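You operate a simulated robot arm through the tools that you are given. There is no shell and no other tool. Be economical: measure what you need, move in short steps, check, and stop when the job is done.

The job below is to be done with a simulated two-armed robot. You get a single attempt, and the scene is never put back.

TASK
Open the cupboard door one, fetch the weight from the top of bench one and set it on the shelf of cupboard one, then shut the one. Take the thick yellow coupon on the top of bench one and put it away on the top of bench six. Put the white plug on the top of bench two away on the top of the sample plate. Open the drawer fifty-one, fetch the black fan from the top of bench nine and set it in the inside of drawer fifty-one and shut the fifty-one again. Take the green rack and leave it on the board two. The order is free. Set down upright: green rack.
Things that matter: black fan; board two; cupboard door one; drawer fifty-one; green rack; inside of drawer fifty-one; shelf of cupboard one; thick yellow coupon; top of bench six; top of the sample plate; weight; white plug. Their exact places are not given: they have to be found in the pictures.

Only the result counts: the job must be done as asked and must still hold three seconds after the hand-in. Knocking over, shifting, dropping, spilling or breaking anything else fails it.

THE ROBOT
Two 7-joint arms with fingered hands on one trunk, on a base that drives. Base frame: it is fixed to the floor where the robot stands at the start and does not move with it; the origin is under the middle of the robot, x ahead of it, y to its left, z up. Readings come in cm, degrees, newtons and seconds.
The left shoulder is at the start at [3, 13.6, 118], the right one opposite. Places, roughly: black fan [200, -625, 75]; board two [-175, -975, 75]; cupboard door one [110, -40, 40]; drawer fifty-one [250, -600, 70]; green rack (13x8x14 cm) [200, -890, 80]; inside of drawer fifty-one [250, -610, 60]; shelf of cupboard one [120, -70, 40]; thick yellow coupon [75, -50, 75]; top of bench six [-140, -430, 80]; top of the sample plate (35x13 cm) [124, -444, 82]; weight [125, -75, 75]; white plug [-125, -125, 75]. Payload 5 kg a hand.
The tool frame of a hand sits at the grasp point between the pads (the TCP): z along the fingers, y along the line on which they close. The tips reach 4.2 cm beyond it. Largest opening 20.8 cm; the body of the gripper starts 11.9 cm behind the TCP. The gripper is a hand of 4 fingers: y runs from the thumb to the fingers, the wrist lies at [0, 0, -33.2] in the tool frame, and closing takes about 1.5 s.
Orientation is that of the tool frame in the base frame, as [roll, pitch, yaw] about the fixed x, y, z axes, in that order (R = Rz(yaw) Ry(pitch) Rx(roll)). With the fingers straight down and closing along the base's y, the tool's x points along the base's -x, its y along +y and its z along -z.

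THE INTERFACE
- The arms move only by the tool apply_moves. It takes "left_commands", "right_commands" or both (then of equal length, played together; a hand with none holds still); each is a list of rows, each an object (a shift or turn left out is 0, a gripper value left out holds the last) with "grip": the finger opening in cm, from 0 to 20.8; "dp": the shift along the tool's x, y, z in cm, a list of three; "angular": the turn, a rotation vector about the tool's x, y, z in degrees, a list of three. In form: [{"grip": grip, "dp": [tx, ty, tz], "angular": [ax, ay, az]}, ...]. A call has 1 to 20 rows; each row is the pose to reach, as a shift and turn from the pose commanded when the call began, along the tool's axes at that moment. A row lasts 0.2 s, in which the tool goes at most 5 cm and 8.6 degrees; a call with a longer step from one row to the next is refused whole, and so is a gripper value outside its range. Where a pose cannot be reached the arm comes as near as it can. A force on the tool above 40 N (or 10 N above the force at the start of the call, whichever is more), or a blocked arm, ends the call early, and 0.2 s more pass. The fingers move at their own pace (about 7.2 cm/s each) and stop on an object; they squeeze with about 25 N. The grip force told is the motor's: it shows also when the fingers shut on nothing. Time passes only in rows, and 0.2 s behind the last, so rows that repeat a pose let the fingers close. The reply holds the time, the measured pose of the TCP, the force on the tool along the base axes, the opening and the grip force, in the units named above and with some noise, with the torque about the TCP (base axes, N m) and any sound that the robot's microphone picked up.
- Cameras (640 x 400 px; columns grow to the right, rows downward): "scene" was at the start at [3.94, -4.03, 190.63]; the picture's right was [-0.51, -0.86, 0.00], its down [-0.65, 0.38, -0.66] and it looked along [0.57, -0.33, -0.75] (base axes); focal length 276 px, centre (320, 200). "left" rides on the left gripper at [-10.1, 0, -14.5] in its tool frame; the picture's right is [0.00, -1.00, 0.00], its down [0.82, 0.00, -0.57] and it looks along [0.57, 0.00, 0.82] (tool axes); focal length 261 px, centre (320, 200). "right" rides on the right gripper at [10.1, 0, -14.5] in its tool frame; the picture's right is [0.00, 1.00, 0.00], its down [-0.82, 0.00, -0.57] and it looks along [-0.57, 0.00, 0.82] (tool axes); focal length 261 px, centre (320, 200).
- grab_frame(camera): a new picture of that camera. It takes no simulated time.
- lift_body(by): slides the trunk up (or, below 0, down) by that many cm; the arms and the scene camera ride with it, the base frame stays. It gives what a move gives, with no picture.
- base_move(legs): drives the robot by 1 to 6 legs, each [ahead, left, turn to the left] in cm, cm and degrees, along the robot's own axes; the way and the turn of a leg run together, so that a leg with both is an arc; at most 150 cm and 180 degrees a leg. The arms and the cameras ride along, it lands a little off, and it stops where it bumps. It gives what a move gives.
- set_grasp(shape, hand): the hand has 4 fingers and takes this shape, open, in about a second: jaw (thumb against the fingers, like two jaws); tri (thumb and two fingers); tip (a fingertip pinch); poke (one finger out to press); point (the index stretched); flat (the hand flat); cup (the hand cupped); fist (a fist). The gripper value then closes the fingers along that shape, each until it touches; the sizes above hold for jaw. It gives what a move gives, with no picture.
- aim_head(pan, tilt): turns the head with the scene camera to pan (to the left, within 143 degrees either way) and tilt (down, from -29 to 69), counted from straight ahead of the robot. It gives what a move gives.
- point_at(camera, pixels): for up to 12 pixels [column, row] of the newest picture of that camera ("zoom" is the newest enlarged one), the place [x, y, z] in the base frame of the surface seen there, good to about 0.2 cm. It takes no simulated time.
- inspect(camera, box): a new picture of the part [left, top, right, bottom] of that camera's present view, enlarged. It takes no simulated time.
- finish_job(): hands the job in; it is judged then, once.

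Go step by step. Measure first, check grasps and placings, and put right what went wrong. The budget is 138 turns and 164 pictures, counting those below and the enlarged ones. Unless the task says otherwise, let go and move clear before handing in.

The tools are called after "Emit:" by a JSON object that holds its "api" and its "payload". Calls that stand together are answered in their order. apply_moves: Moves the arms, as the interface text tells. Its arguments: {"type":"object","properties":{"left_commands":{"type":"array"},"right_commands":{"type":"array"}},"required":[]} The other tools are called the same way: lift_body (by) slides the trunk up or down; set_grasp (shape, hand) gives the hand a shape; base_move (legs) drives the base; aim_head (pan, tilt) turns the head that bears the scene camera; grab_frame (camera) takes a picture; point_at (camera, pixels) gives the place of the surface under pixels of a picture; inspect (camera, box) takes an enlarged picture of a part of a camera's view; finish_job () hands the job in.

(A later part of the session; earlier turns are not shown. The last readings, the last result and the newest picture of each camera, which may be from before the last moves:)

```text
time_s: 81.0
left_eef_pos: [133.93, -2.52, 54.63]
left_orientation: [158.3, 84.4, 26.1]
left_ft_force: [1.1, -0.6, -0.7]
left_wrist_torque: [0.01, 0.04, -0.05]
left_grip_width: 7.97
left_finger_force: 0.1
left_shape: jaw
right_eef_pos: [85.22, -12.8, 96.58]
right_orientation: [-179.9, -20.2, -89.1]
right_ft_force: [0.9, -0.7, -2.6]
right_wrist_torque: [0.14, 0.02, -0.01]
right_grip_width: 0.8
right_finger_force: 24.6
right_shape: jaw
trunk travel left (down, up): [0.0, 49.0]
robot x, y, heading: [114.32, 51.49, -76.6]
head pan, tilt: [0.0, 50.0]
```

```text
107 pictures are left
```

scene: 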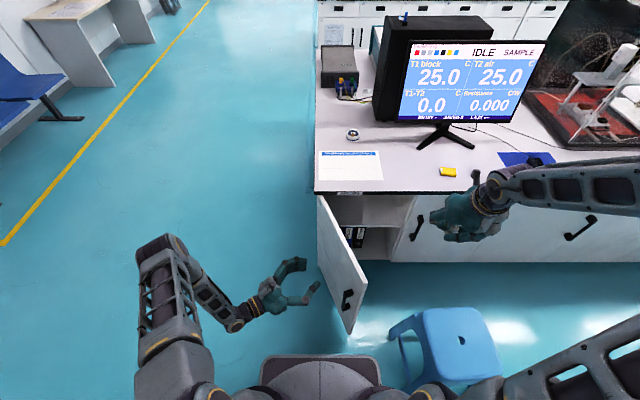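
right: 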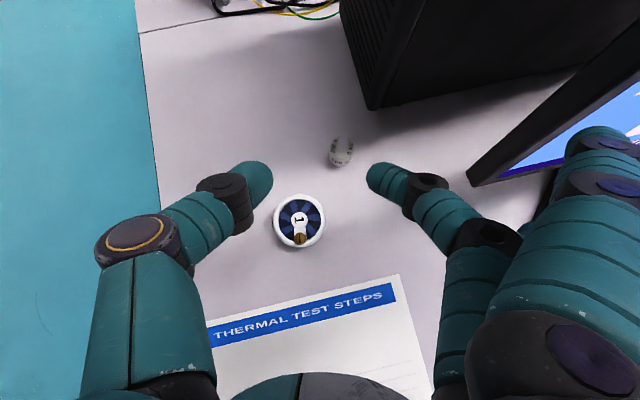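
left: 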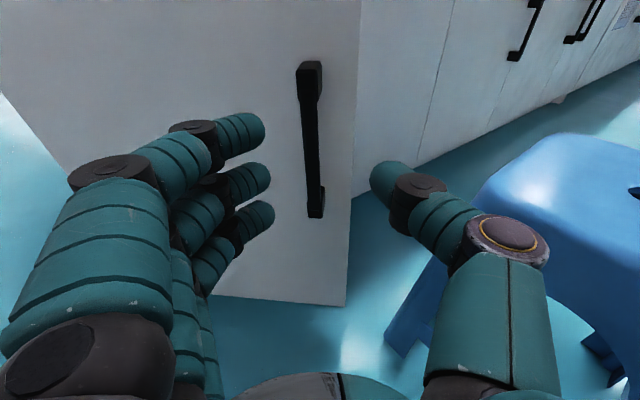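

The door holds at about 70°. I'll bring the right hand with the weight to an entry pose in front of the shelf, tilted to 45°.

Emit:
{"api": "apply_moves", "payload": {"right_commands": [{"dp": [-0.2, -1.9, 4.1], "angular": [0, 2.3, 0]}, {"dp": [-0.4, -3.8, 8.3], "angular": [0, 4.6, 0]}, {"dp": [-0.6, -5.7, 12.4], "angular": [0, 6.9, 0]}, {"dp": [-0.8, -7.7, 16.6], "angular": [0, 9.2, 0]}, {"dp": [-1, -9.6, 20.7], "angular": [0, 11.5, 0]}, {"dp": [-1.2, -11.5, 24.9], "angular": [0, 13.8, 0]}, {"dp": [-1.4, -13.4, 29], "angular": [0, 16, 0]}, {"dp": [-1.6, -15.3, 33.2], "angular": [0, 18.3, 0]}, {"dp": [-1.8, -17.3, 37.3], "angular": [0, 20.6, 0]}, {"dp": [-2, -19.2, 41.5], "angular": [0, 23, 0]}, {"dp": [-2.2, -21.1, 45.6], "angular": [0, 25, 0]}]}}

Emit:
{"api": "grab_frame", "payload": {"camera": "right"}}

Emit:
{"api": "grab_frame", "payload": {"camera": "scene"}}

```text
time_s: 83.4
left_eef_pos: [133.83, -2.34, 54.8]
left_orientation: [157.8, 84.5, 25.4]
left_ft_force: [0.8, -0.6, -0.3]
left_wrist_torque: [0.02, -0.03, -0.01]
left_grip_width: 7.99
left_finger_force: 0.0
left_shape: jaw
right_eef_pos: [106.16, -25.97, 53.46]
right_orientation: [180.0, -45.4, -89.1]
right_ft_force: [-0.9, -1.8, -1.1]
right_wrist_torque: [0.3, -0.12, 0.08]
right_grip_width: 0.77
right_finger_force: 25.1
right_shape: jaw
trunk travel left (down, up): [0.0, 49.0]
robot x, y, heading: [114.48, 51.5, -76.8]
head pan, tilt: [0.0, 50.0]
```

```text
106 pictures are left
```

right: 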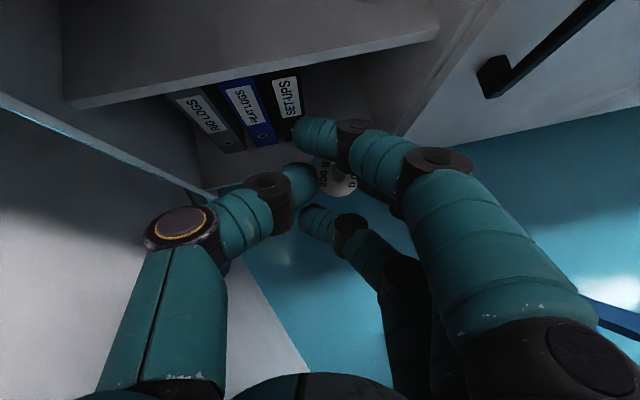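

```text
105 pictures are left
```

scene: 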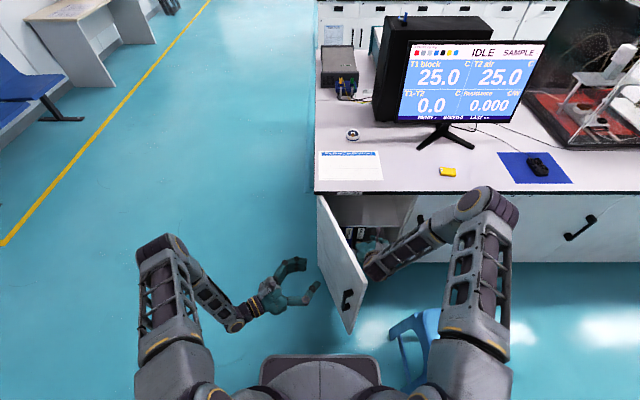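

Clear ahead. I'll slide the weight in over the shelf and lower it gently.

Emit:
{"api": "apply_moves", "payload": {"right_commands": [{"dp": [3, -0.4, 3]}, {"dp": [6, -0.8, 6]}, {"dp": [9, -1.2, 9]}, {"dp": [12, -1.6, 12]}, {"dp": [15, -2, 15]}, {"dp": [17.9, -2.5, 17.9]}, {"dp": [16.9, -2.5, 18.9]}, {"dp": [16.2, -2.5, 19.6]}, {"dp": [15.7, -2.5, 20.1]}, {"dp": [15.7, -2.5, 20.1]}]}}

Emit:
{"api": "grab_frame", "payload": {"camera": "right"}}

```text
time_s: 85.6
left_eef_pos: [133.84, -2.35, 54.79]
left_orientation: [157.7, 84.3, 25.4]
left_ft_force: [0.7, -0.5, -0.6]
left_wrist_torque: [0.01, -0.01, 0.01]
left_grip_width: 7.96
left_finger_force: 0.0
left_shape: jaw
right_eef_pos: [109.31, -51.41, 49.96]
right_orientation: [-180.0, -45.3, -89.1]
right_ft_force: [0.5, -0.1, -1.9]
right_wrist_torque: [0.05, -0.01, -0.05]
right_grip_width: 0.79
right_finger_force: 25.2
right_shape: jaw
trunk travel left (down, up): [0.0, 49.0]
robot x, y, heading: [114.44, 51.35, -76.7]
head pan, tilt: [0.0, 50.0]
```

```text
104 pictures are left
```

right: 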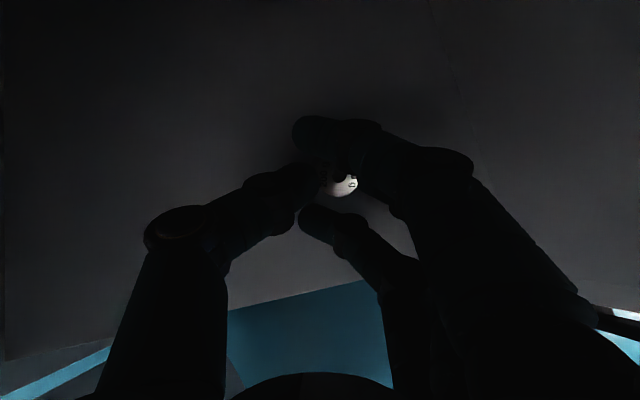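

No contact yet. I'll lower in 0.4 cm steps until it touches.

Emit:
{"api": "apply_moves", "payload": {"right_commands": [{"dp": [-0.3, 0, 0.3]}, {"dp": [-0.6, 0, 0.6]}, {"dp": [-0.9, 0, 0.9]}, {"dp": [-0.9, 0, 0.9]}]}}

```text
time_s: 86.8
left_eef_pos: [133.91, -2.45, 54.77]
left_orientation: [157.5, 84.5, 25.1]
left_ft_force: [-0.3, 0.6, 0.4]
left_wrist_torque: [0.0, 0.0, 0.0]
left_grip_width: 7.99
left_finger_force: 0.1
left_shape: jaw
right_eef_pos: [108.84, -51.98, 49.5]
right_orientation: [179.8, -46.0, -89.1]
right_ft_force: [-0.9, -0.1, 11.5]
right_wrist_torque: [0.18, -0.3, 0.08]
right_grip_width: 0.79
right_finger_force: 25.0
right_shape: jaw
trunk travel left (down, up): [0.0, 49.0]
robot x, y, heading: [114.54, 51.26, -76.8]
head pan, tilt: [0.0, 50.0]
stopped in row 4 (right hand): the force on the tool passed its limit at 41 N (the readings are from after the stop); the commanded pose is now the measured one
```

It's in contact with the shelf. I'll open the fingers and look.

Emit:
{"api": "apply_moves", "payload": {"right_commands": [{"grip": 3, "dp": [0.1, 0, 0]}, {"grip": 6, "dp": [0.2, 0, 0]}, {"grip": 7, "dp": [0.2, 0, 0]}, {"dp": [0.2, 0, 0]}]}}

Emit:
{"api": "inspect", "payload": {"camera": "right", "box": [220, 100, 440, 280]}}

```text
time_s: 87.8
left_eef_pos: [133.94, -2.38, 54.82]
left_orientation: [157.0, 84.5, 24.6]
left_ft_force: [0.2, 0.4, 0.1]
left_wrist_torque: [-0.01, 0.01, 0.02]
left_grip_width: 7.96
left_finger_force: 0.0
left_shape: jaw
right_eef_pos: [109.0, -52.02, 49.76]
right_orientation: [179.8, -45.8, -89.1]
right_ft_force: [7.1, -2.7, 22.7]
right_wrist_torque: [-0.13, 0.09, 0.06]
right_grip_width: 6.69
right_finger_force: 0.1
right_shape: jaw
trunk travel left (down, up): [0.0, 49.0]
robot x, y, heading: [114.13, 51.42, -76.9]
head pan, tilt: [0.0, 50.0]
```

```text
2.22 times, centred on (330, 190) of right
```

zoom: 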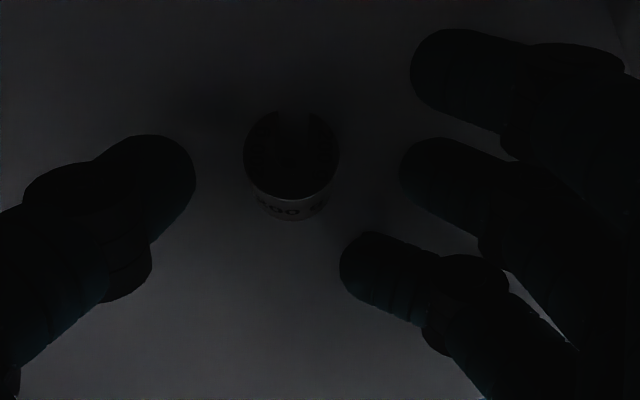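

The weight stands upright on the shelf. I'll withdraw up and back, out of the cupboard.

Emit:
{"api": "apply_moves", "payload": {"right_commands": [{"grip": 7, "dp": [0, 0, -2]}, {"dp": [0, 0, -4]}, {"dp": [-3, 0, -7]}, {"dp": [-6, 0.5, -10]}, {"dp": [-9, 1, -13]}, {"dp": [-12, 2, -16]}, {"dp": [-15, 3, -19]}, {"dp": [-18, 4, -22]}, {"dp": [-21, 5, -25]}]}}

Emit:
{"api": "grab_frame", "payload": {"camera": "right"}}

Emit:
{"api": "grab_frame", "payload": {"camera": "scene"}}

```text
time_s: 89.8
left_eef_pos: [133.9, -2.48, 54.84]
left_orientation: [157.6, 84.5, 25.2]
left_ft_force: [0.9, 0.1, 0.5]
left_wrist_torque: [0.0, -0.03, -0.01]
left_grip_width: 7.97
left_finger_force: 0.1
left_shape: jaw
right_eef_pos: [103.48, -19.53, 51.94]
right_orientation: [179.8, -45.6, -89.2]
right_ft_force: [-0.1, -0.7, 1.0]
right_wrist_torque: [0.06, 0.0, 0.0]
right_grip_width: 6.95
right_finger_force: 0.1
right_shape: jaw
trunk travel left (down, up): [0.0, 49.0]
robot x, y, heading: [114.52, 51.56, -76.9]
head pan, tilt: [0.0, 50.0]
```

```text
102 pictures are left
```

right: 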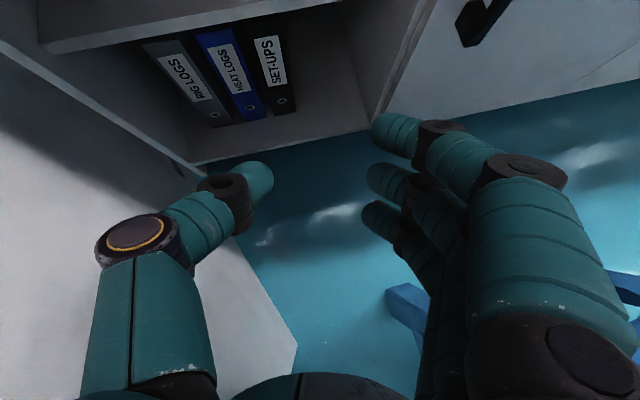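

```text
101 pictures are left
```

scene: 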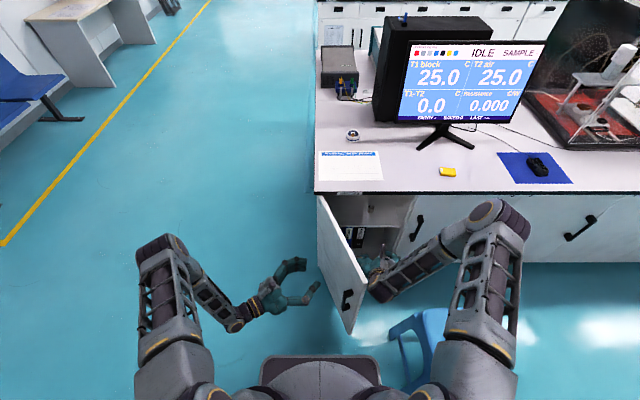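

Now the right arm goes out to the right and up, clear of the door.

Emit:
{"api": "apply_moves", "payload": {"right_commands": [{"dp": [-1, 2, -4]}, {"dp": [0.5, 4, -7.5]}, {"dp": [3, 6, -10]}, {"dp": [6, 8, -13]}, {"dp": [9, 10, -16]}, {"dp": [12, 12, -19.5]}, {"dp": [15, 14, -23]}, {"dp": [18, 16, -26.5]}, {"dp": [21, 17.5, -30]}, {"dp": [24, 18.3, -33]}, {"dp": [27, 18.3, -36]}], "left_commands": [{"grip": 0}, {}, {}, {}, {}, {}, {}, {}, {}, {}, {}]}}

Emit:
{"api": "inspect", "payload": {"camera": "scene", "box": [240, 180, 440, 340]}}

Emit:
{"api": "point_at", "payload": {"camera": "zoom", "pixels": [[390, 320], [300, 120], [350, 240], [390, 330], [340, 370]]}}

```text
refused: row 6 steps farther than a row can; nothing moved
```

```text
2.50 times, centred on (340, 260) of scene
```

zoom: 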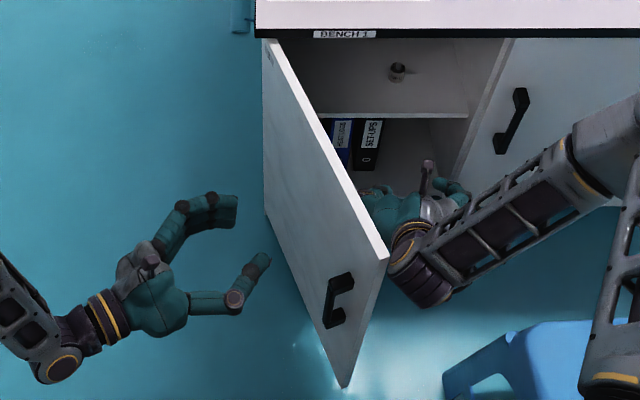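

```text
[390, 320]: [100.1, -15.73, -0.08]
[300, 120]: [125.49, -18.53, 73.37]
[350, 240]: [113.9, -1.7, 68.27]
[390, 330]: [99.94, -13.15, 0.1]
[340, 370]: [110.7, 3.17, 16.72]
```

I can see the weight standing on the shelf. I'll resend the right-arm exit with smaller steps.

Emit:
{"api": "apply_moves", "payload": {"right_commands": [{"dp": [-1, 1.5, -3]}, {"dp": [0, 3, -6]}, {"dp": [2, 4.5, -9]}, {"dp": [4, 6, -12]}, {"dp": [6.5, 7.5, -15]}, {"dp": [9, 9, -18]}, {"dp": [11.5, 10.5, -21]}, {"dp": [14, 12, -24]}, {"dp": [16.5, 13.5, -27]}, {"dp": [19, 15, -30]}, {"dp": [21.5, 16.5, -33]}, {"dp": [24, 18, -35.5]}, {"dp": [27, 18.3, -37]}], "left_commands": [{"grip": 0}, {}, {}, {}, {}, {}, {}, {}, {}, {}, {}, {}, {}]}}

```text
time_s: 92.6
left_eef_pos: [133.88, -2.39, 54.8]
left_orientation: [157.5, 84.5, 25.2]
left_ft_force: [-0.3, 0.5, 0.0]
left_wrist_torque: [0.02, 0.0, 0.02]
left_grip_width: 0.0
left_finger_force: 24.6
left_shape: jaw
right_eef_pos: [85.4, -12.14, 97.12]
right_orientation: [179.9, -45.5, -89.1]
right_ft_force: [-0.4, 0.5, -0.6]
right_wrist_torque: [-0.06, 0.03, -0.02]
right_grip_width: 6.96
right_finger_force: 0.1
right_shape: jaw
right hand out of reach, approached as far as the arm can: row 9, 10, 11, 12
trunk travel left (down, up): [0.0, 49.0]
robot x, y, heading: [114.2, 51.31, -76.6]
head pan, tilt: [0.0, 50.0]
```

Now I'll sweep the left hand's fingertips against the door's outer face, along its closing arc.

Emit:
{"api": "apply_moves", "payload": {"left_commands": [{"dp": [-0.3, -1.3, 3], "angular": [-1.3, 0, -0.1]}, {"dp": [-0.6, -2.7, 6], "angular": [-2.6, 0.1, -0.2]}, {"dp": [-1, -4, 9], "angular": [-4, 0.1, -0.3]}, {"dp": [-1.3, -5.3, 12], "angular": [-5.3, 0.2, -0.4]}, {"dp": [-1.6, -6.6, 15], "angular": [-6.6, 0.3, -0.6]}, {"dp": [-1.95, -7.97, 18], "angular": [-8, 0.3, -0.7]}, {"dp": [-2.2, -7.9, 20.6], "angular": [-10.6, 0.4, -0.9]}, {"dp": [-2.4, -7.8, 23.3], "angular": [-13.3, 0.5, -1.2]}, {"dp": [-2.66, -7.76, 25.9], "angular": [-16, 0.6, -1.4]}, {"dp": [-2.9, -7.1, 28.4], "angular": [-19.2, 0.7, -1.7]}, {"dp": [-3.1, -6.4, 30.9], "angular": [-22.5, 0.8, -2]}, {"dp": [-3.25, -5.63, 33.4], "angular": [-25.9, 1, -2.3]}, {"dp": [-3.4, -4.2, 35.6], "angular": [-28.5, 1, -2.5]}, {"dp": [-3.55, -2.8, 37.8], "angular": [-31, 1.1, -2.8]}, {"dp": [-3.7, -1.4, 40], "angular": [-33.8, 1.2, -3]}]}}

Emit:
{"api": "grab_frame", "payload": {"camera": "scene"}}

```text
time_s: 95.8
left_eef_pos: [105.52, -31.11, 54.7]
left_orientation: [156.8, 84.5, 58.5]
left_ft_force: [0.3, 1.0, 0.1]
left_wrist_torque: [-0.01, 0.05, -0.03]
left_grip_width: 0.0
left_finger_force: 25.3
left_shape: jaw
right_eef_pos: [85.43, -12.31, 97.04]
right_orientation: [179.9, -45.6, -89.2]
right_ft_force: [-0.3, 0.0, 0.1]
right_wrist_torque: [-0.04, -0.01, -0.01]
right_grip_width: 6.99
right_finger_force: 0.0
right_shape: jaw
trunk travel left (down, up): [0.0, 49.0]
robot x, y, heading: [114.57, 51.52, -77.0]
head pan, tilt: [0.0, 50.0]
```

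```text
99 pictures are left
```

scene: 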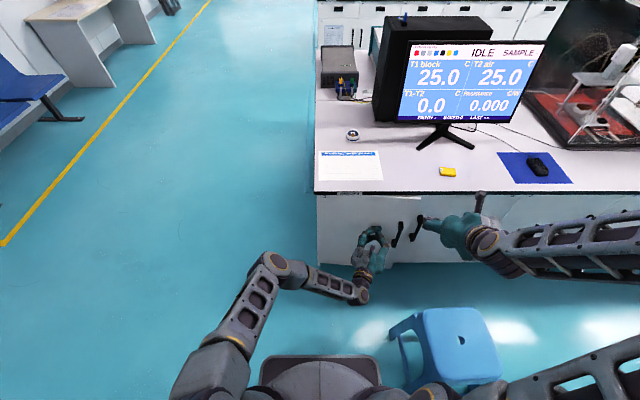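

Door looks nearly shut, so I'll drive forward about 9 cm with the fingertips leading to press it fully closed, then look.

Emit:
{"api": "base_move", "payload": {"legs": [[7, 0, 0]]}}

Emit:
{"api": "inspect", "payload": {"camera": "scene", "box": [310, 180, 450, 280]}}

Emit:
{"api": "grab_frame", "payload": {"camera": "left"}}

```text
time_s: 96.8
left_eef_pos: [106.12, -35.88, 54.55]
left_orientation: [158.2, 84.3, 59.3]
left_ft_force: [-1.0, 3.9, -0.4]
left_wrist_torque: [0.05, -0.04, -0.05]
left_grip_width: 0.0
left_finger_force: 25.0
left_shape: jaw
right_eef_pos: [86.53, -17.38, 97.12]
right_orientation: [179.9, -45.6, -89.1]
right_ft_force: [-0.7, 0.0, 0.0]
right_wrist_torque: [-0.01, -0.03, 0.05]
right_grip_width: 6.96
right_finger_force: 0.0
right_shape: jaw
trunk travel left (down, up): [0.0, 49.0]
robot x, y, heading: [115.6, 46.43, -76.9]
head pan, tilt: [0.0, 50.0]
stopped in leg 1: the force on the tool passed its limit at 50 N (the readings are from after the stop); the commanded pose is now the measured one
```

```text
4.00 times, centred on (380, 230) of scene
```

zoom: 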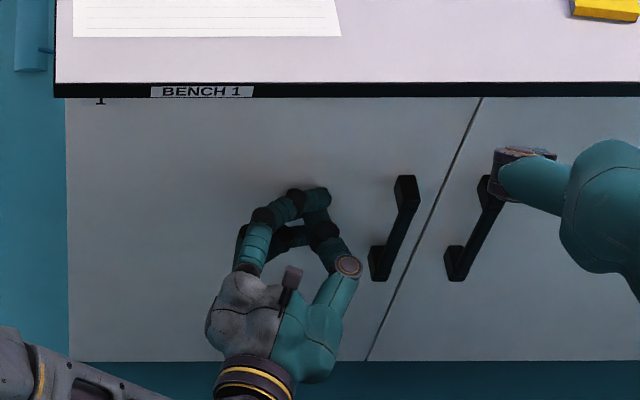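

```text
97 pictures are left
```

left: 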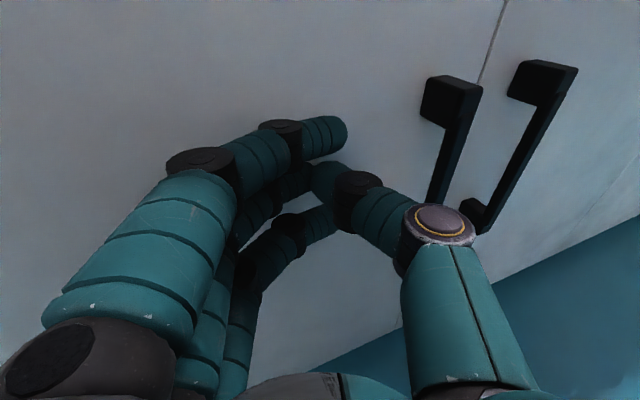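

Door one is flush shut and the weight is inside. Next is the coupon: retract the left hand, bring the right hand vertical, raise the trunk and move forward.

Emit:
{"api": "apply_moves", "payload": {"left_commands": [{"dp": [0, 0, -4]}, {"dp": [0, 0, -8]}, {"dp": [0, 0, -12]}, {"dp": [-4, 0, -14]}, {"dp": [-8, 0, -14]}, {"dp": [-12, 0, -14]}, {"dp": [-16, 0, -14]}, {"dp": [-20, 0, -14]}, {"dp": [-24, 0, -14]}, {"dp": [-28, 0, -14]}], "right_commands": [{"grip": 12, "dp": [0, 0, 0], "angular": [0, -7.5, 0]}, {"angular": [0, -15, 0]}, {"angular": [0, -22.5, 0]}, {"angular": [0, -30, 0]}, {"angular": [0, -37.5, 0]}, {"angular": [0, -45.5, 0]}, {"angular": [0, -45.5, 0]}, {"angular": [0, -45.5, 0]}, {"angular": [0, -45.5, 0]}, {"angular": [0, -45.5, 0]}]}}

Emit:
{"api": "lift_body", "payload": {"by": 20}}

Emit:
{"api": "base_move", "payload": {"legs": [[27, 0, 0]]}}

Emit:
{"api": "grab_frame", "payload": {"camera": "right"}}

```text
time_s: 99.0
left_eef_pos: [107.38, -24.36, 83.87]
left_orientation: [158.2, 84.3, 59.3]
left_ft_force: [0.9, 0.3, -0.5]
left_wrist_torque: [-0.08, 0.01, -0.04]
left_grip_width: 0.01
left_finger_force: 24.9
left_shape: jaw
right_eef_pos: [86.65, -17.58, 96.99]
right_orientation: [179.9, -0.1, -89.3]
right_ft_force: [0.7, 0.3, 1.2]
right_wrist_torque: [-0.02, -0.01, 0.02]
right_grip_width: 11.99
right_finger_force: 0.0
right_shape: jaw
right hand out of reach, approached as far as the arm can: row 2, 3
trunk travel left (down, up): [0.0, 49.0]
robot x, y, heading: [115.35, 45.95, -77.0]
head pan, tilt: [0.0, 50.0]
```

```text
time_s: 101.2
left_eef_pos: [107.42, -24.46, 103.77]
left_orientation: [158.4, 84.3, 59.5]
left_ft_force: [0.5, -0.7, -0.2]
left_wrist_torque: [-0.03, 0.0, -0.01]
left_grip_width: 0.0
left_finger_force: 25.0
left_shape: jaw
right_eef_pos: [86.49, -17.56, 117.02]
right_orientation: [180.0, -0.1, -89.3]
right_ft_force: [0.2, 0.7, -0.1]
right_wrist_torque: [0.07, 0.01, -0.01]
right_grip_width: 11.97
right_finger_force: 0.2
right_shape: jaw
trunk travel left (down, up): [-20.0, 29.0]
robot x, y, heading: [115.66, 46.19, -76.9]
head pan, tilt: [0.0, 50.0]
```

```text
time_s: 103.1
left_eef_pos: [114.08, -50.17, 103.79]
left_orientation: [158.8, 84.3, 60.4]
left_ft_force: [-0.2, -1.0, -0.4]
left_wrist_torque: [-0.07, 0.02, -0.03]
left_grip_width: 0.0
left_finger_force: 24.7
left_shape: jaw
right_eef_pos: [93.12, -43.47, 116.94]
right_orientation: [179.8, 0.0, -88.8]
right_ft_force: [0.3, -0.8, -0.8]
right_wrist_torque: [0.11, 0.04, 0.0]
right_grip_width: 11.98
right_finger_force: 0.0
right_shape: jaw
trunk travel left (down, up): [-20.0, 29.0]
robot x, y, heading: [121.9, 20.94, -76.4]
head pan, tilt: [0.0, 50.0]
```

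```text
96 pictures are left
```

right: 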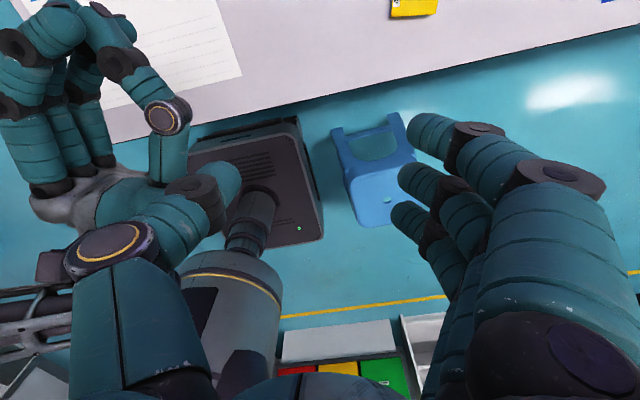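

The coupon is at the picture's top edge, so I'll move the right hand above it and look.

Emit:
{"api": "apply_moves", "payload": {"right_commands": [{"grip": 12, "dp": [2.5, 2.8, 2.4]}, {"dp": [5, 5.6, 4.8]}, {"dp": [7.5, 8.4, 7.2]}, {"dp": [10, 11.2, 9.6]}, {"dp": [12.4, 13.9, 12]}, {"dp": [12.4, 13.9, 15]}]}}

Emit:
{"api": "inspect", "payload": {"camera": "right", "box": [160, 20, 480, 220]}}

Emit:
{"api": "grab_frame", "payload": {"camera": "scene"}}

```text
time_s: 104.5
left_eef_pos: [114.07, -50.14, 103.93]
left_orientation: [158.3, 84.4, 60.1]
left_ft_force: [-0.1, 0.5, 0.1]
left_wrist_torque: [0.01, -0.01, 0.0]
left_grip_width: 0.0
left_finger_force: 25.2
left_shape: jaw
right_eef_pos: [79.13, -55.94, 102.05]
right_orientation: [179.9, 0.0, -88.7]
right_ft_force: [-0.5, -0.4, 1.3]
right_wrist_torque: [0.07, 0.0, 0.03]
right_grip_width: 11.94
right_finger_force: 0.1
right_shape: jaw
trunk travel left (down, up): [-20.0, 29.0]
robot x, y, heading: [121.28, 20.74, -76.4]
head pan, tilt: [0.0, 50.0]
```

```text
2.00 times, centred on (320, 120) of right
```

zoom: 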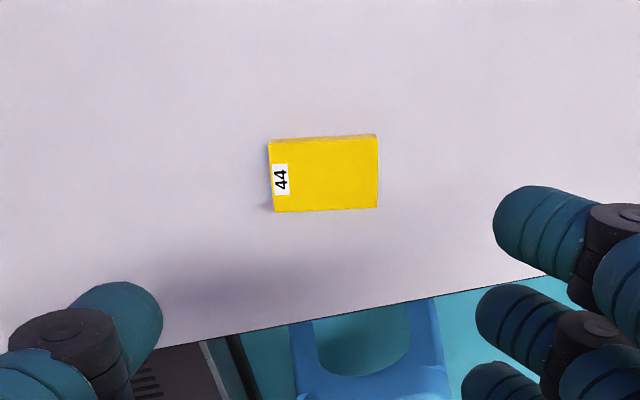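

```text
94 pictures are left
```

scene: 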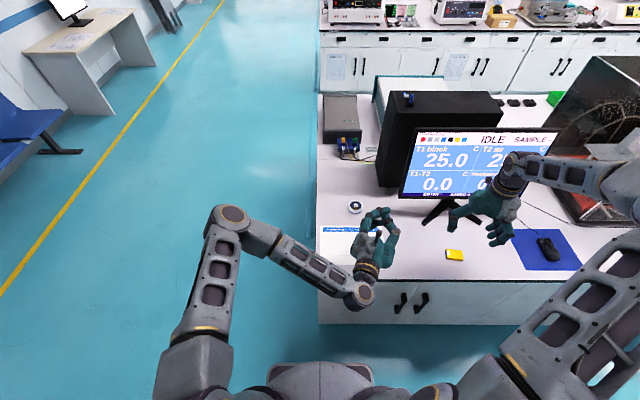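

Emit:
{"api": "point_at", "payload": {"camera": "zoom", "pixels": [[272, 146], [376, 140], [376, 206], [276, 209], [325, 175], [325, 225]]}}

```text
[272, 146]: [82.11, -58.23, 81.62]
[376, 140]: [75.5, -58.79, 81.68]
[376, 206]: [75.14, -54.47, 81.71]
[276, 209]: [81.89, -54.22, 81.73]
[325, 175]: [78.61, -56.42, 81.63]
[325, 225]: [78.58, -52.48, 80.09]
```

The coupon is 6.8 by 4.4 cm, centred at (78.65,-56.4). I'll descend and grip its ends.

Emit:
{"api": "apply_moves", "payload": {"right_commands": [{"grip": 11, "dp": [0.46, 0.48, 4]}, {"dp": [0.46, 0.48, 8]}, {"dp": [0.46, 0.48, 12]}, {"dp": [0.46, 0.48, 15]}, {"dp": [0.46, 0.48, 16.5]}, {"dp": [0.46, 0.48, 17.4]}, {"dp": [0.46, 0.48, 17.4]}, {"grip": 3, "dp": [0.46, 0.48, 17.4]}, {"dp": [0.46, 0.48, 17.4]}, {"dp": [0.46, 0.48, 17.4]}, {"dp": [0.46, 0.48, 17.4]}, {"dp": [0.46, 0.48, 17.4]}, {"dp": [0.46, 0.48, 17.4]}]}}

Emit:
{"api": "inspect", "payload": {"camera": "right", "box": [200, 80, 440, 240]}}

```text
time_s: 107.3
left_eef_pos: [113.92, -50.13, 103.88]
left_orientation: [158.3, 84.5, 59.9]
left_ft_force: [0.4, -0.1, 0.6]
left_wrist_torque: [0.01, 0.0, 0.0]
left_grip_width: 0.03
left_finger_force: 25.5
left_shape: jaw
right_eef_pos: [78.95, -56.43, 84.5]
right_orientation: [180.0, 0.0, -88.8]
right_ft_force: [1.2, 0.3, 4.0]
right_wrist_torque: [0.03, 0.12, -0.01]
right_grip_width: 3.46
right_finger_force: 24.6
right_shape: jaw
trunk travel left (down, up): [-20.0, 29.0]
robot x, y, heading: [121.23, 20.63, -76.3]
head pan, tilt: [0.0, 50.0]
```

```text
2.50 times, centred on (320, 160) of right
```

zoom: 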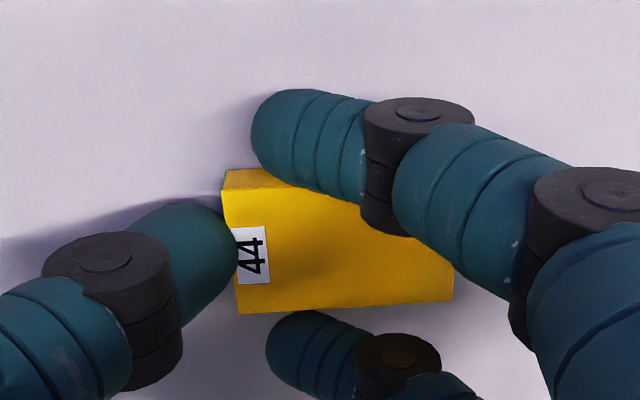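

It's gripped. I'll lift 20 cm and check.

Emit:
{"api": "apply_moves", "payload": {"right_commands": [{"grip": 0}, {"grip": 0, "dp": [0, 0, -1]}, {"dp": [0, 0, -4]}, {"dp": [0, 0, -8]}, {"dp": [0, 0, -12]}, {"dp": [0, 0, -16]}, {"dp": [0, 0, -20]}]}}

Emit:
{"api": "grab_frame", "payload": {"camera": "right"}}

Emit:
{"api": "aim_head", "payload": {"pan": -100, "tilt": 25}}

Emit:
{"api": "grab_frame", "payload": {"camera": "scene"}}

```text
time_s: 108.9
left_eef_pos: [113.96, -50.06, 104.0]
left_orientation: [158.2, 84.5, 59.9]
left_ft_force: [1.3, 0.6, -0.3]
left_wrist_torque: [0.04, 0.05, -0.04]
left_grip_width: 0.0
left_finger_force: 24.3
left_shape: jaw
right_eef_pos: [78.76, -56.36, 104.76]
right_orientation: [179.9, -0.2, -88.9]
right_ft_force: [0.4, 1.3, -1.1]
right_wrist_torque: [-0.07, 0.02, 0.01]
right_grip_width: 3.36
right_finger_force: 25.1
right_shape: jaw
trunk travel left (down, up): [-20.0, 29.0]
robot x, y, heading: [121.54, 20.95, -76.3]
head pan, tilt: [0.0, 50.0]
```

```text
92 pictures are left
```

right: 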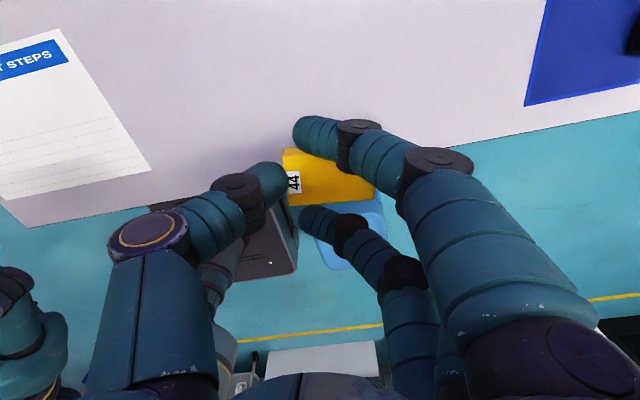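

```text
time_s: 110.7
left_eef_pos: [113.99, -50.15, 103.78]
left_orientation: [158.3, 84.3, 59.9]
left_ft_force: [-0.3, -0.2, -0.4]
left_wrist_torque: [0.0, 0.0, 0.0]
left_grip_width: 0.0
left_finger_force: 24.6
left_shape: jaw
right_eef_pos: [78.66, -56.44, 104.72]
right_orientation: [179.9, -0.1, -88.8]
right_ft_force: [0.0, -0.5, 0.0]
right_wrist_torque: [0.01, -0.03, -0.02]
right_grip_width: 3.35
right_finger_force: 24.9
right_shape: jaw
trunk travel left (down, up): [-20.0, 29.0]
robot x, y, heading: [121.57, 20.64, -76.5]
head pan, tilt: [-100.0, 25.0]
```

```text
91 pictures are left
```

scene: 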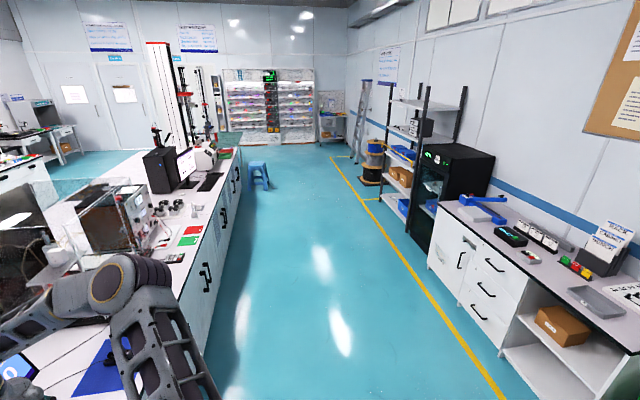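

The coupon is held. The view along -x shows the aisle and the row of benches on the left, so I'll zoom in for bench two's plug and measure.

Emit:
{"api": "inspect", "payload": {"camera": "scene", "box": [110, 120, 260, 290]}}

Emit:
{"api": "point_at", "payload": {"camera": "scene", "pixels": [[187, 241], [205, 300], [240, 160], [260, 175], [165, 210], [215, 172], [440, 300], [330, 155], [70, 235], [232, 245], [60, 165], [150, 255]]}}

```text
2.35 times, centred on (185, 205) of scene
```

zoom: 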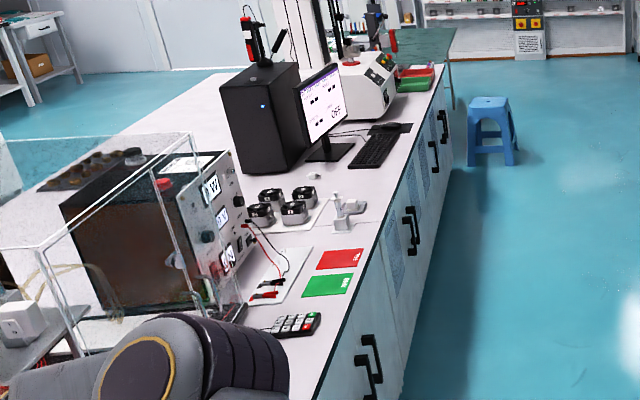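

```text
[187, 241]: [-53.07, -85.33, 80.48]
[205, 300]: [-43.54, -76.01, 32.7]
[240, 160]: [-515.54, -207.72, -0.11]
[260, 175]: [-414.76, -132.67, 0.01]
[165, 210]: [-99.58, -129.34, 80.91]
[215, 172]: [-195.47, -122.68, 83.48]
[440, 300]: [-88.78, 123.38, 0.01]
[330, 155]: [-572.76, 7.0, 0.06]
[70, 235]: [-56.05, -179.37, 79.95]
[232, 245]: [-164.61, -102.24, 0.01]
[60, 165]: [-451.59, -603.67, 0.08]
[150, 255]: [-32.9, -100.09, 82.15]
```

I see white pieces at about scene (197,208) and (183,195). I'll measure them before driving.

Emit:
{"api": "inspect", "payload": {"camera": "scene", "box": [160, 185, 220, 225]}}

Emit:
{"api": "point_at", "payload": {"camera": "scene", "pixels": [[197, 208], [196, 203], [183, 195], [160, 170], [180, 165], [205, 185], [202, 160], [212, 160], [248, 165]]}}

```text
10.00 times, centred on (190, 205) of scene
```

zoom: 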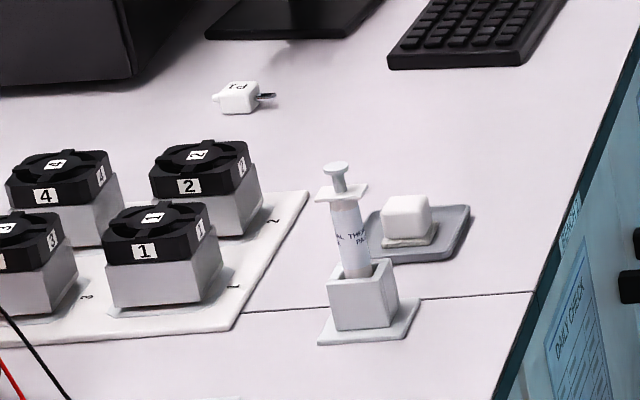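

```text
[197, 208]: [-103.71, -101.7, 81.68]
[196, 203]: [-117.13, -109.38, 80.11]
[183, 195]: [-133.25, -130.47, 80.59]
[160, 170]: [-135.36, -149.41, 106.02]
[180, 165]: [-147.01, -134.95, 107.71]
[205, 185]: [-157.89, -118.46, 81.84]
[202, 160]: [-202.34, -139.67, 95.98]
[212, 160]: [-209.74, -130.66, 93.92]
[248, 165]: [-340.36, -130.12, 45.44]
```

The plug, marked P1, lies at about (-133,-130), with a monitor and PC behind it. I'll tuck both arms in to safe spots before driving along the island.

Emit:
{"api": "apply_moves", "payload": {"left_commands": [{"grip": 8, "dp": [-0.3, 2.7, -2.7], "angular": [0, 8.4, 0]}, {"dp": [-0.7, 5.4, -5.5], "angular": [0, 16.8, 0]}, {"dp": [-1, 8.2, -8.2], "angular": [0, 25.2, 0]}, {"dp": [-1.3, 10.9, -11], "angular": [0, 33.6, 0]}, {"dp": [-1.7, 13.6, -13.7], "angular": [0, 42, 0]}, {"dp": [-2, 16.3, -16.4], "angular": [0, 50.4, 0]}, {"dp": [-2.3, 19, -19.2], "angular": [0, 58.8, 0]}, {"dp": [-2.6, 21.8, -21.9], "angular": [0, 67.2, 0]}, {"dp": [-3, 24.5, -24.7], "angular": [0, 75.6, 0]}, {"dp": [-3.3, 27.2, -27.4], "angular": [0, 84, 0]}], "right_commands": [{"dp": [-3, -1.9, -0.6]}, {"dp": [-5.9, -3.8, -1.2]}, {"dp": [-8.9, -5.7, -1.8]}, {"dp": [-11.9, -7.6, -2.4]}, {"dp": [-14.8, -9.5, -3]}, {"dp": [-17.8, -11.5, -3.6]}, {"dp": [-20.8, -13.4, -4.2]}, {"dp": [-23.8, -15.3, -4.8]}, {"dp": [-26.7, -17.2, -5.4]}, {"dp": [-29.7, -19.1, -6]}]}}

Emit:
{"api": "base_move", "payload": {"legs": [[-57, 0, 0], [0, -147, 0], [0, -147, 0], [52, 0, 0]]}}

Emit:
{"api": "aim_head", "payload": {"pan": 0, "tilt": 45}}

Emit:
{"api": "grab_frame", "payload": {"camera": "scene"}}

```text
time_s: 112.8
left_eef_pos: [144.96, -26.98, 110.64]
left_orientation: [178.0, 0.7, 81.7]
left_ft_force: [1.0, 1.0, 0.3]
left_wrist_torque: [-0.07, 0.18, -0.02]
left_grip_width: 7.99
left_finger_force: 0.0
left_shape: jaw
right_eef_pos: [97.51, -26.28, 110.8]
right_orientation: [179.7, -0.2, -88.8]
right_ft_force: [1.7, 0.5, -0.7]
right_wrist_torque: [-0.07, 0.14, -0.03]
right_grip_width: 3.37
right_finger_force: 25.1
right_shape: jaw
trunk travel left (down, up): [-20.0, 29.0]
robot x, y, heading: [121.81, 20.42, -76.3]
head pan, tilt: [-100.0, 25.0]
```

```text
time_s: 132.2
left_eef_pos: [-134.76, -94.65, 110.75]
left_orientation: [177.9, 0.7, 80.8]
left_ft_force: [-0.2, -0.4, 0.0]
left_wrist_torque: [0.05, 0.04, 0.01]
left_grip_width: 7.99
left_finger_force: 0.1
left_shape: jaw
right_eef_pos: [-181.94, -93.33, 110.71]
right_orientation: [179.9, 0.0, -89.4]
right_ft_force: [0.8, -0.7, 0.1]
right_wrist_torque: [0.1, 0.01, 0.0]
right_grip_width: 3.37
right_finger_force: 25.4
right_shape: jaw
trunk travel left (down, up): [-20.0, 29.0]
robot x, y, heading: [-156.73, -46.5, -77.0]
head pan, tilt: [-100.0, 25.0]
```

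```text
time_s: 134.0
left_eef_pos: [-134.75, -94.66, 110.73]
left_orientation: [177.9, 0.7, 80.9]
left_ft_force: [0.2, -0.5, -0.3]
left_wrist_torque: [0.01, 0.02, 0.03]
left_grip_width: 7.97
left_finger_force: 0.0
left_shape: jaw
right_eef_pos: [-182.06, -93.25, 110.72]
right_orientation: [179.9, -0.1, -89.5]
right_ft_force: [-0.4, -0.1, -0.9]
right_wrist_torque: [0.03, -0.05, 0.04]
right_grip_width: 3.38
right_finger_force: 25.0
right_shape: jaw
trunk travel left (down, up): [-20.0, 29.0]
robot x, y, heading: [-157.37, -46.3, -76.7]
head pan, tilt: [0.0, 45.0]
```

```text
88 pictures are left
```

scene: 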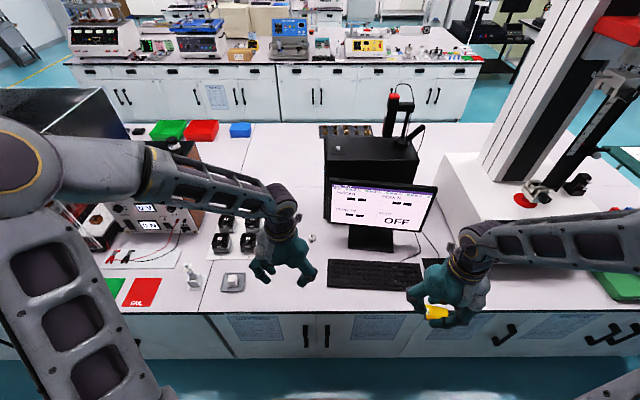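

The plug is visible at (312,238), just beyond the left hand. I'll zoom and measure.

Emit:
{"api": "inspect", "payload": {"camera": "scene", "box": [280, 215, 360, 265]}}

Emit:
{"api": "point_at", "payload": {"camera": "zoom", "pixels": [[240, 180], [265, 185], [285, 185], [250, 195], [262, 165], [380, 330]]}}

Emit:
{"api": "grab_frame", "payload": {"camera": "left"}}

```text
8.00 times, centred on (320, 240) of scene
```

zoom: 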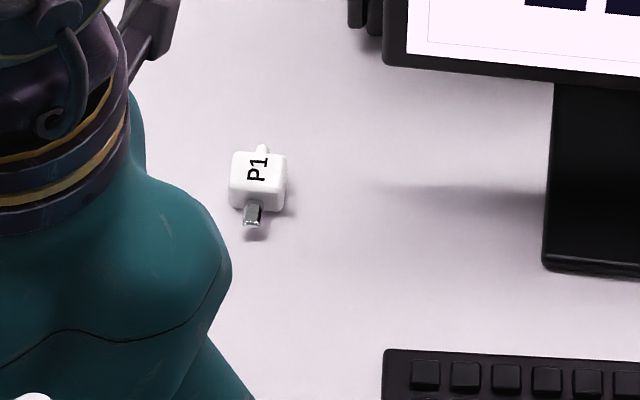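

```text
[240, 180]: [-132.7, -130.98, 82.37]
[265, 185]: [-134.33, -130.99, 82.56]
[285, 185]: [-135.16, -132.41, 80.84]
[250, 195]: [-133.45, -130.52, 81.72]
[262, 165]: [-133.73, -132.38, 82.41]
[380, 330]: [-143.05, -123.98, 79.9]
```

```text
86 pictures are left
```

left: 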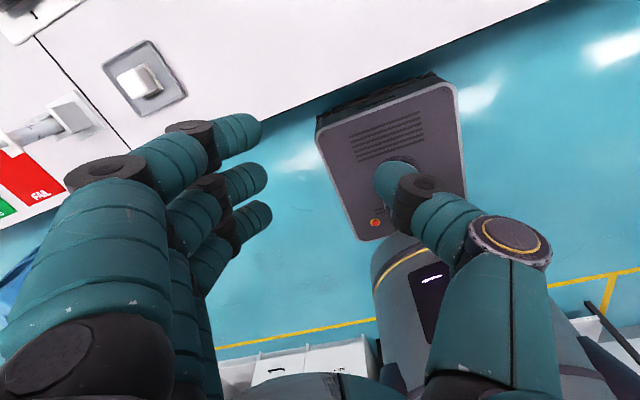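

The plug is about 3 cm wide, with pins toward me, at (-133.7,-131.5). I'll check the monitor's left edge for hand clearance and drive 9 cm closer.

Emit:
{"api": "point_at", "payload": {"camera": "scene", "pixels": [[334, 187], [335, 205], [350, 245], [330, 145], [328, 200], [230, 245]]}}

Emit:
{"api": "base_move", "payload": {"legs": [[9, 0, 0]]}}

```text
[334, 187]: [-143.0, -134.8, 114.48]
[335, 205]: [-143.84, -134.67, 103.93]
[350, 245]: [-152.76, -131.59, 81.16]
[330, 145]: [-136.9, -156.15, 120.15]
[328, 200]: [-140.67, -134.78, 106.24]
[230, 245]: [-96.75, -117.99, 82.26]
```

```text
time_s: 135.1
left_eef_pos: [-132.63, -103.82, 110.68]
left_orientation: [177.9, 0.7, 81.0]
left_ft_force: [-0.4, -1.3, -0.6]
left_wrist_torque: [0.14, 0.04, 0.01]
left_grip_width: 8.01
left_finger_force: 0.0
left_shape: jaw
right_eef_pos: [-179.95, -102.47, 110.57]
right_orientation: [179.9, 0.1, -89.4]
right_ft_force: [-0.2, -0.6, -0.9]
right_wrist_torque: [0.11, 0.03, 0.01]
right_grip_width: 3.38
right_finger_force: 24.6
right_shape: jaw
trunk travel left (down, up): [-20.0, 29.0]
robot x, y, heading: [-155.22, -55.1, -77.2]
head pan, tilt: [0.0, 45.0]
```

The monitor's edge at x≈-141 is close, so a slightly yawed vertical grasp is needed. I'll move above the plug first and look.

Emit:
{"api": "apply_moves", "payload": {"left_commands": [{"grip": 7, "dp": [-4, 0.5, 1], "angular": [0, 0, 1]}, {"dp": [-8, 1, 2], "angular": [0, 0, 2]}, {"dp": [-12, 1.4, 3], "angular": [0, 0, 3]}, {"dp": [-16, 1.9, 4], "angular": [0, 0, 4]}, {"dp": [-20, 2.4, 6], "angular": [0, 0, 5]}, {"dp": [-24, 2.8, 8], "angular": [0, 0, 5]}, {"dp": [-27.5, 3.26, 10], "angular": [0, 0, 5]}, {"dp": [-27.5, 3.26, 13], "angular": [0, 0, 5]}]}}

Emit:
{"api": "inspect", "payload": {"camera": "left", "box": [200, 40, 440, 220]}}

Emit:
{"api": "grab_frame", "payload": {"camera": "scene"}}

```text
time_s: 136.9
left_eef_pos: [-133.31, -131.32, 98.16]
left_orientation: [177.9, 0.7, 75.9]
left_ft_force: [0.0, -0.8, 0.5]
left_wrist_torque: [0.06, 0.07, 0.0]
left_grip_width: 7.06
left_finger_force: 0.1
left_shape: jaw
right_eef_pos: [-179.87, -102.33, 110.7]
right_orientation: [179.9, -0.1, -89.4]
right_ft_force: [0.5, -0.7, -0.2]
right_wrist_torque: [0.01, 0.06, 0.02]
right_grip_width: 3.4
right_finger_force: 25.2
right_shape: jaw
trunk travel left (down, up): [-20.0, 29.0]
robot x, y, heading: [-155.26, -55.53, -77.2]
head pan, tilt: [0.0, 45.0]
```

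```text
2.22 times, centred on (320, 130) of left
```

zoom: 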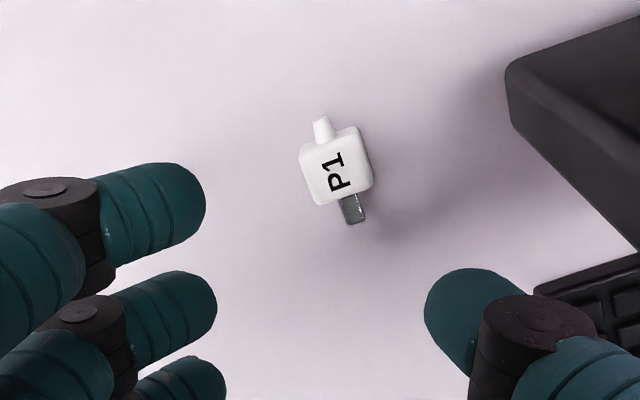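

```text
84 pictures are left
```

scene: 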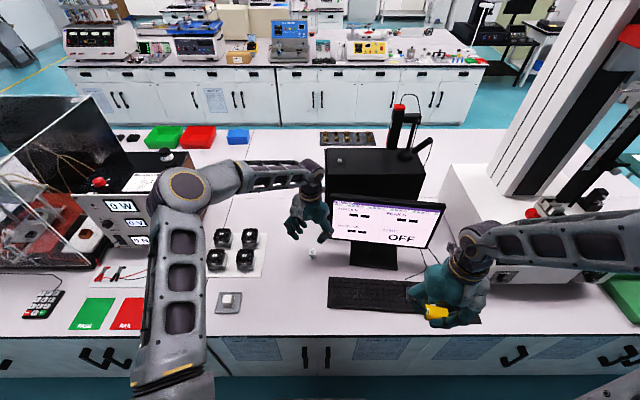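

Plug is centred near zoom (335,170). I'll measure it, then descend.

Emit:
{"api": "point_at", "payload": {"camera": "zoom", "pixels": [[303, 160], [370, 172], [337, 168], [318, 200], [355, 135], [355, 215], [330, 240]]}}

```text
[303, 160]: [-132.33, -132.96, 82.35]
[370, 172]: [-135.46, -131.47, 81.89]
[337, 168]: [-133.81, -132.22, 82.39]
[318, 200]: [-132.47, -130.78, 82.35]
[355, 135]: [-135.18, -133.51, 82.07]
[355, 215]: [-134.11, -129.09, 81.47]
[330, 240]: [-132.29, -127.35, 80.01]
```

The body centre is (-133.8,-132.2). I'll descend, close and lift.

Emit:
{"api": "apply_moves", "payload": {"left_commands": [{"grip": 7, "dp": [-1, -0.27, 4]}, {"dp": [-1, -0.27, 8]}, {"dp": [-1, -0.27, 11]}, {"dp": [-1, -0.27, 12.8]}, {"dp": [-1, -0.27, 13.7]}, {"dp": [-1, -0.27, 13.7]}, {"grip": 0, "dp": [-1, -0.27, 13.7]}, {"dp": [-1, -0.27, 13.7]}, {"dp": [-1, -0.27, 13.7]}, {"dp": [-1, -0.27, 13.7]}, {"dp": [-1, -0.27, 13.7]}, {"dp": [-1, -0.27, 13.7]}, {"dp": [-1, -0.27, 12.5]}, {"dp": [-1, -0.27, 9]}, {"dp": [-1, -0.27, 5]}, {"dp": [-1, -0.27, 1]}]}}

Emit:
{"api": "inspect", "payload": {"camera": "left", "box": [200, 80, 440, 260]}}

```text
time_s: 140.3
left_eef_pos: [-133.88, -132.21, 97.25]
left_orientation: [177.8, 0.6, 76.1]
left_ft_force: [8.5, 5.7, -1.7]
left_wrist_torque: [-0.73, 1.06, -0.17]
left_grip_width: 1.63
left_finger_force: 25.1
left_shape: jaw
right_eef_pos: [-179.97, -102.14, 110.74]
right_orientation: [179.9, 0.0, -89.4]
right_ft_force: [0.0, 0.5, -0.7]
right_wrist_torque: [-0.06, -0.02, 0.0]
right_grip_width: 3.38
right_finger_force: 25.3
right_shape: jaw
trunk travel left (down, up): [-20.0, 29.0]
robot x, y, heading: [-155.14, -55.3, -77.2]
head pan, tilt: [0.0, 45.0]
```

```text
2.22 times, centred on (320, 170) of left
```

zoom: 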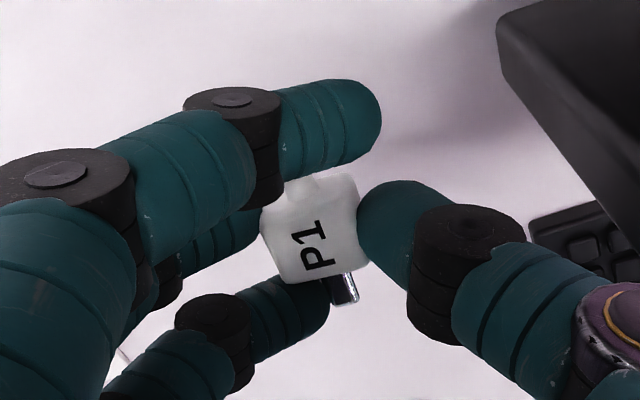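

The plug is held, but there is a slight side force, likely the hand brushing the monitor. I'll ease left and back out.

Emit:
{"api": "apply_moves", "payload": {"left_commands": [{"grip": 0, "dp": [0.5, 1.5, -0.5]}, {"dp": [3, 2.5, -1.5]}, {"dp": [7, 3, -3]}, {"dp": [11, 3, -5]}, {"dp": [15, 3, -7]}, {"dp": [19, 3, -9]}, {"dp": [23, 3, -11]}, {"dp": [27, 3, -13]}, {"dp": [31, 3, -13]}]}}

Emit:
{"api": "inspect", "payload": {"camera": "scene", "box": [180, 80, 500, 340]}}

Emit:
{"api": "inspect", "payload": {"camera": "left", "box": [200, 80, 440, 260]}}

```text
time_s: 142.3
left_eef_pos: [-123.54, -102.63, 110.27]
left_orientation: [177.8, 0.6, 75.8]
left_ft_force: [-0.1, 0.5, -0.1]
left_wrist_torque: [-0.09, -0.04, 0.01]
left_grip_width: 1.63
left_finger_force: 24.9
left_shape: jaw
right_eef_pos: [-179.98, -102.25, 110.71]
right_orientation: [179.9, -0.1, -89.5]
right_ft_force: [-0.7, 0.5, -0.3]
right_wrist_torque: [-0.08, 0.01, -0.01]
right_grip_width: 3.34
right_finger_force: 25.0
right_shape: jaw
trunk travel left (down, up): [-20.0, 29.0]
robot x, y, heading: [-155.08, -55.61, -77.2]
head pan, tilt: [0.0, 45.0]
```

```text
1.54 times, centred on (340, 210) of scene
```

zoom: 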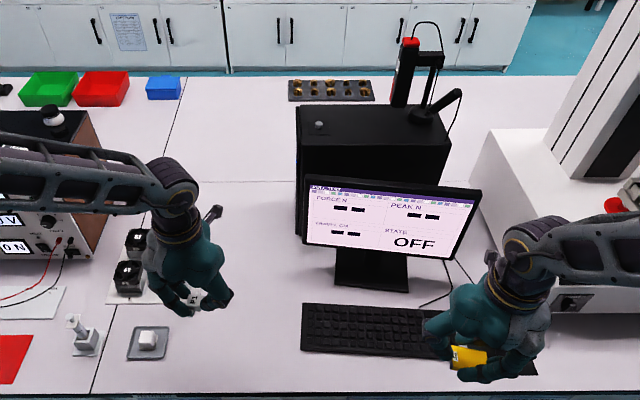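

```text
2.22 times, centred on (320, 170) of left
```

zoom: 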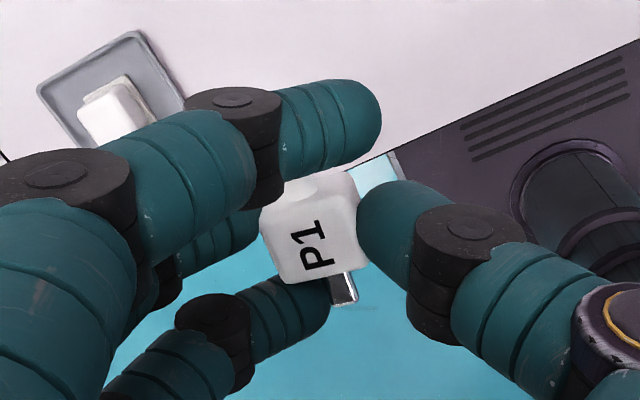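

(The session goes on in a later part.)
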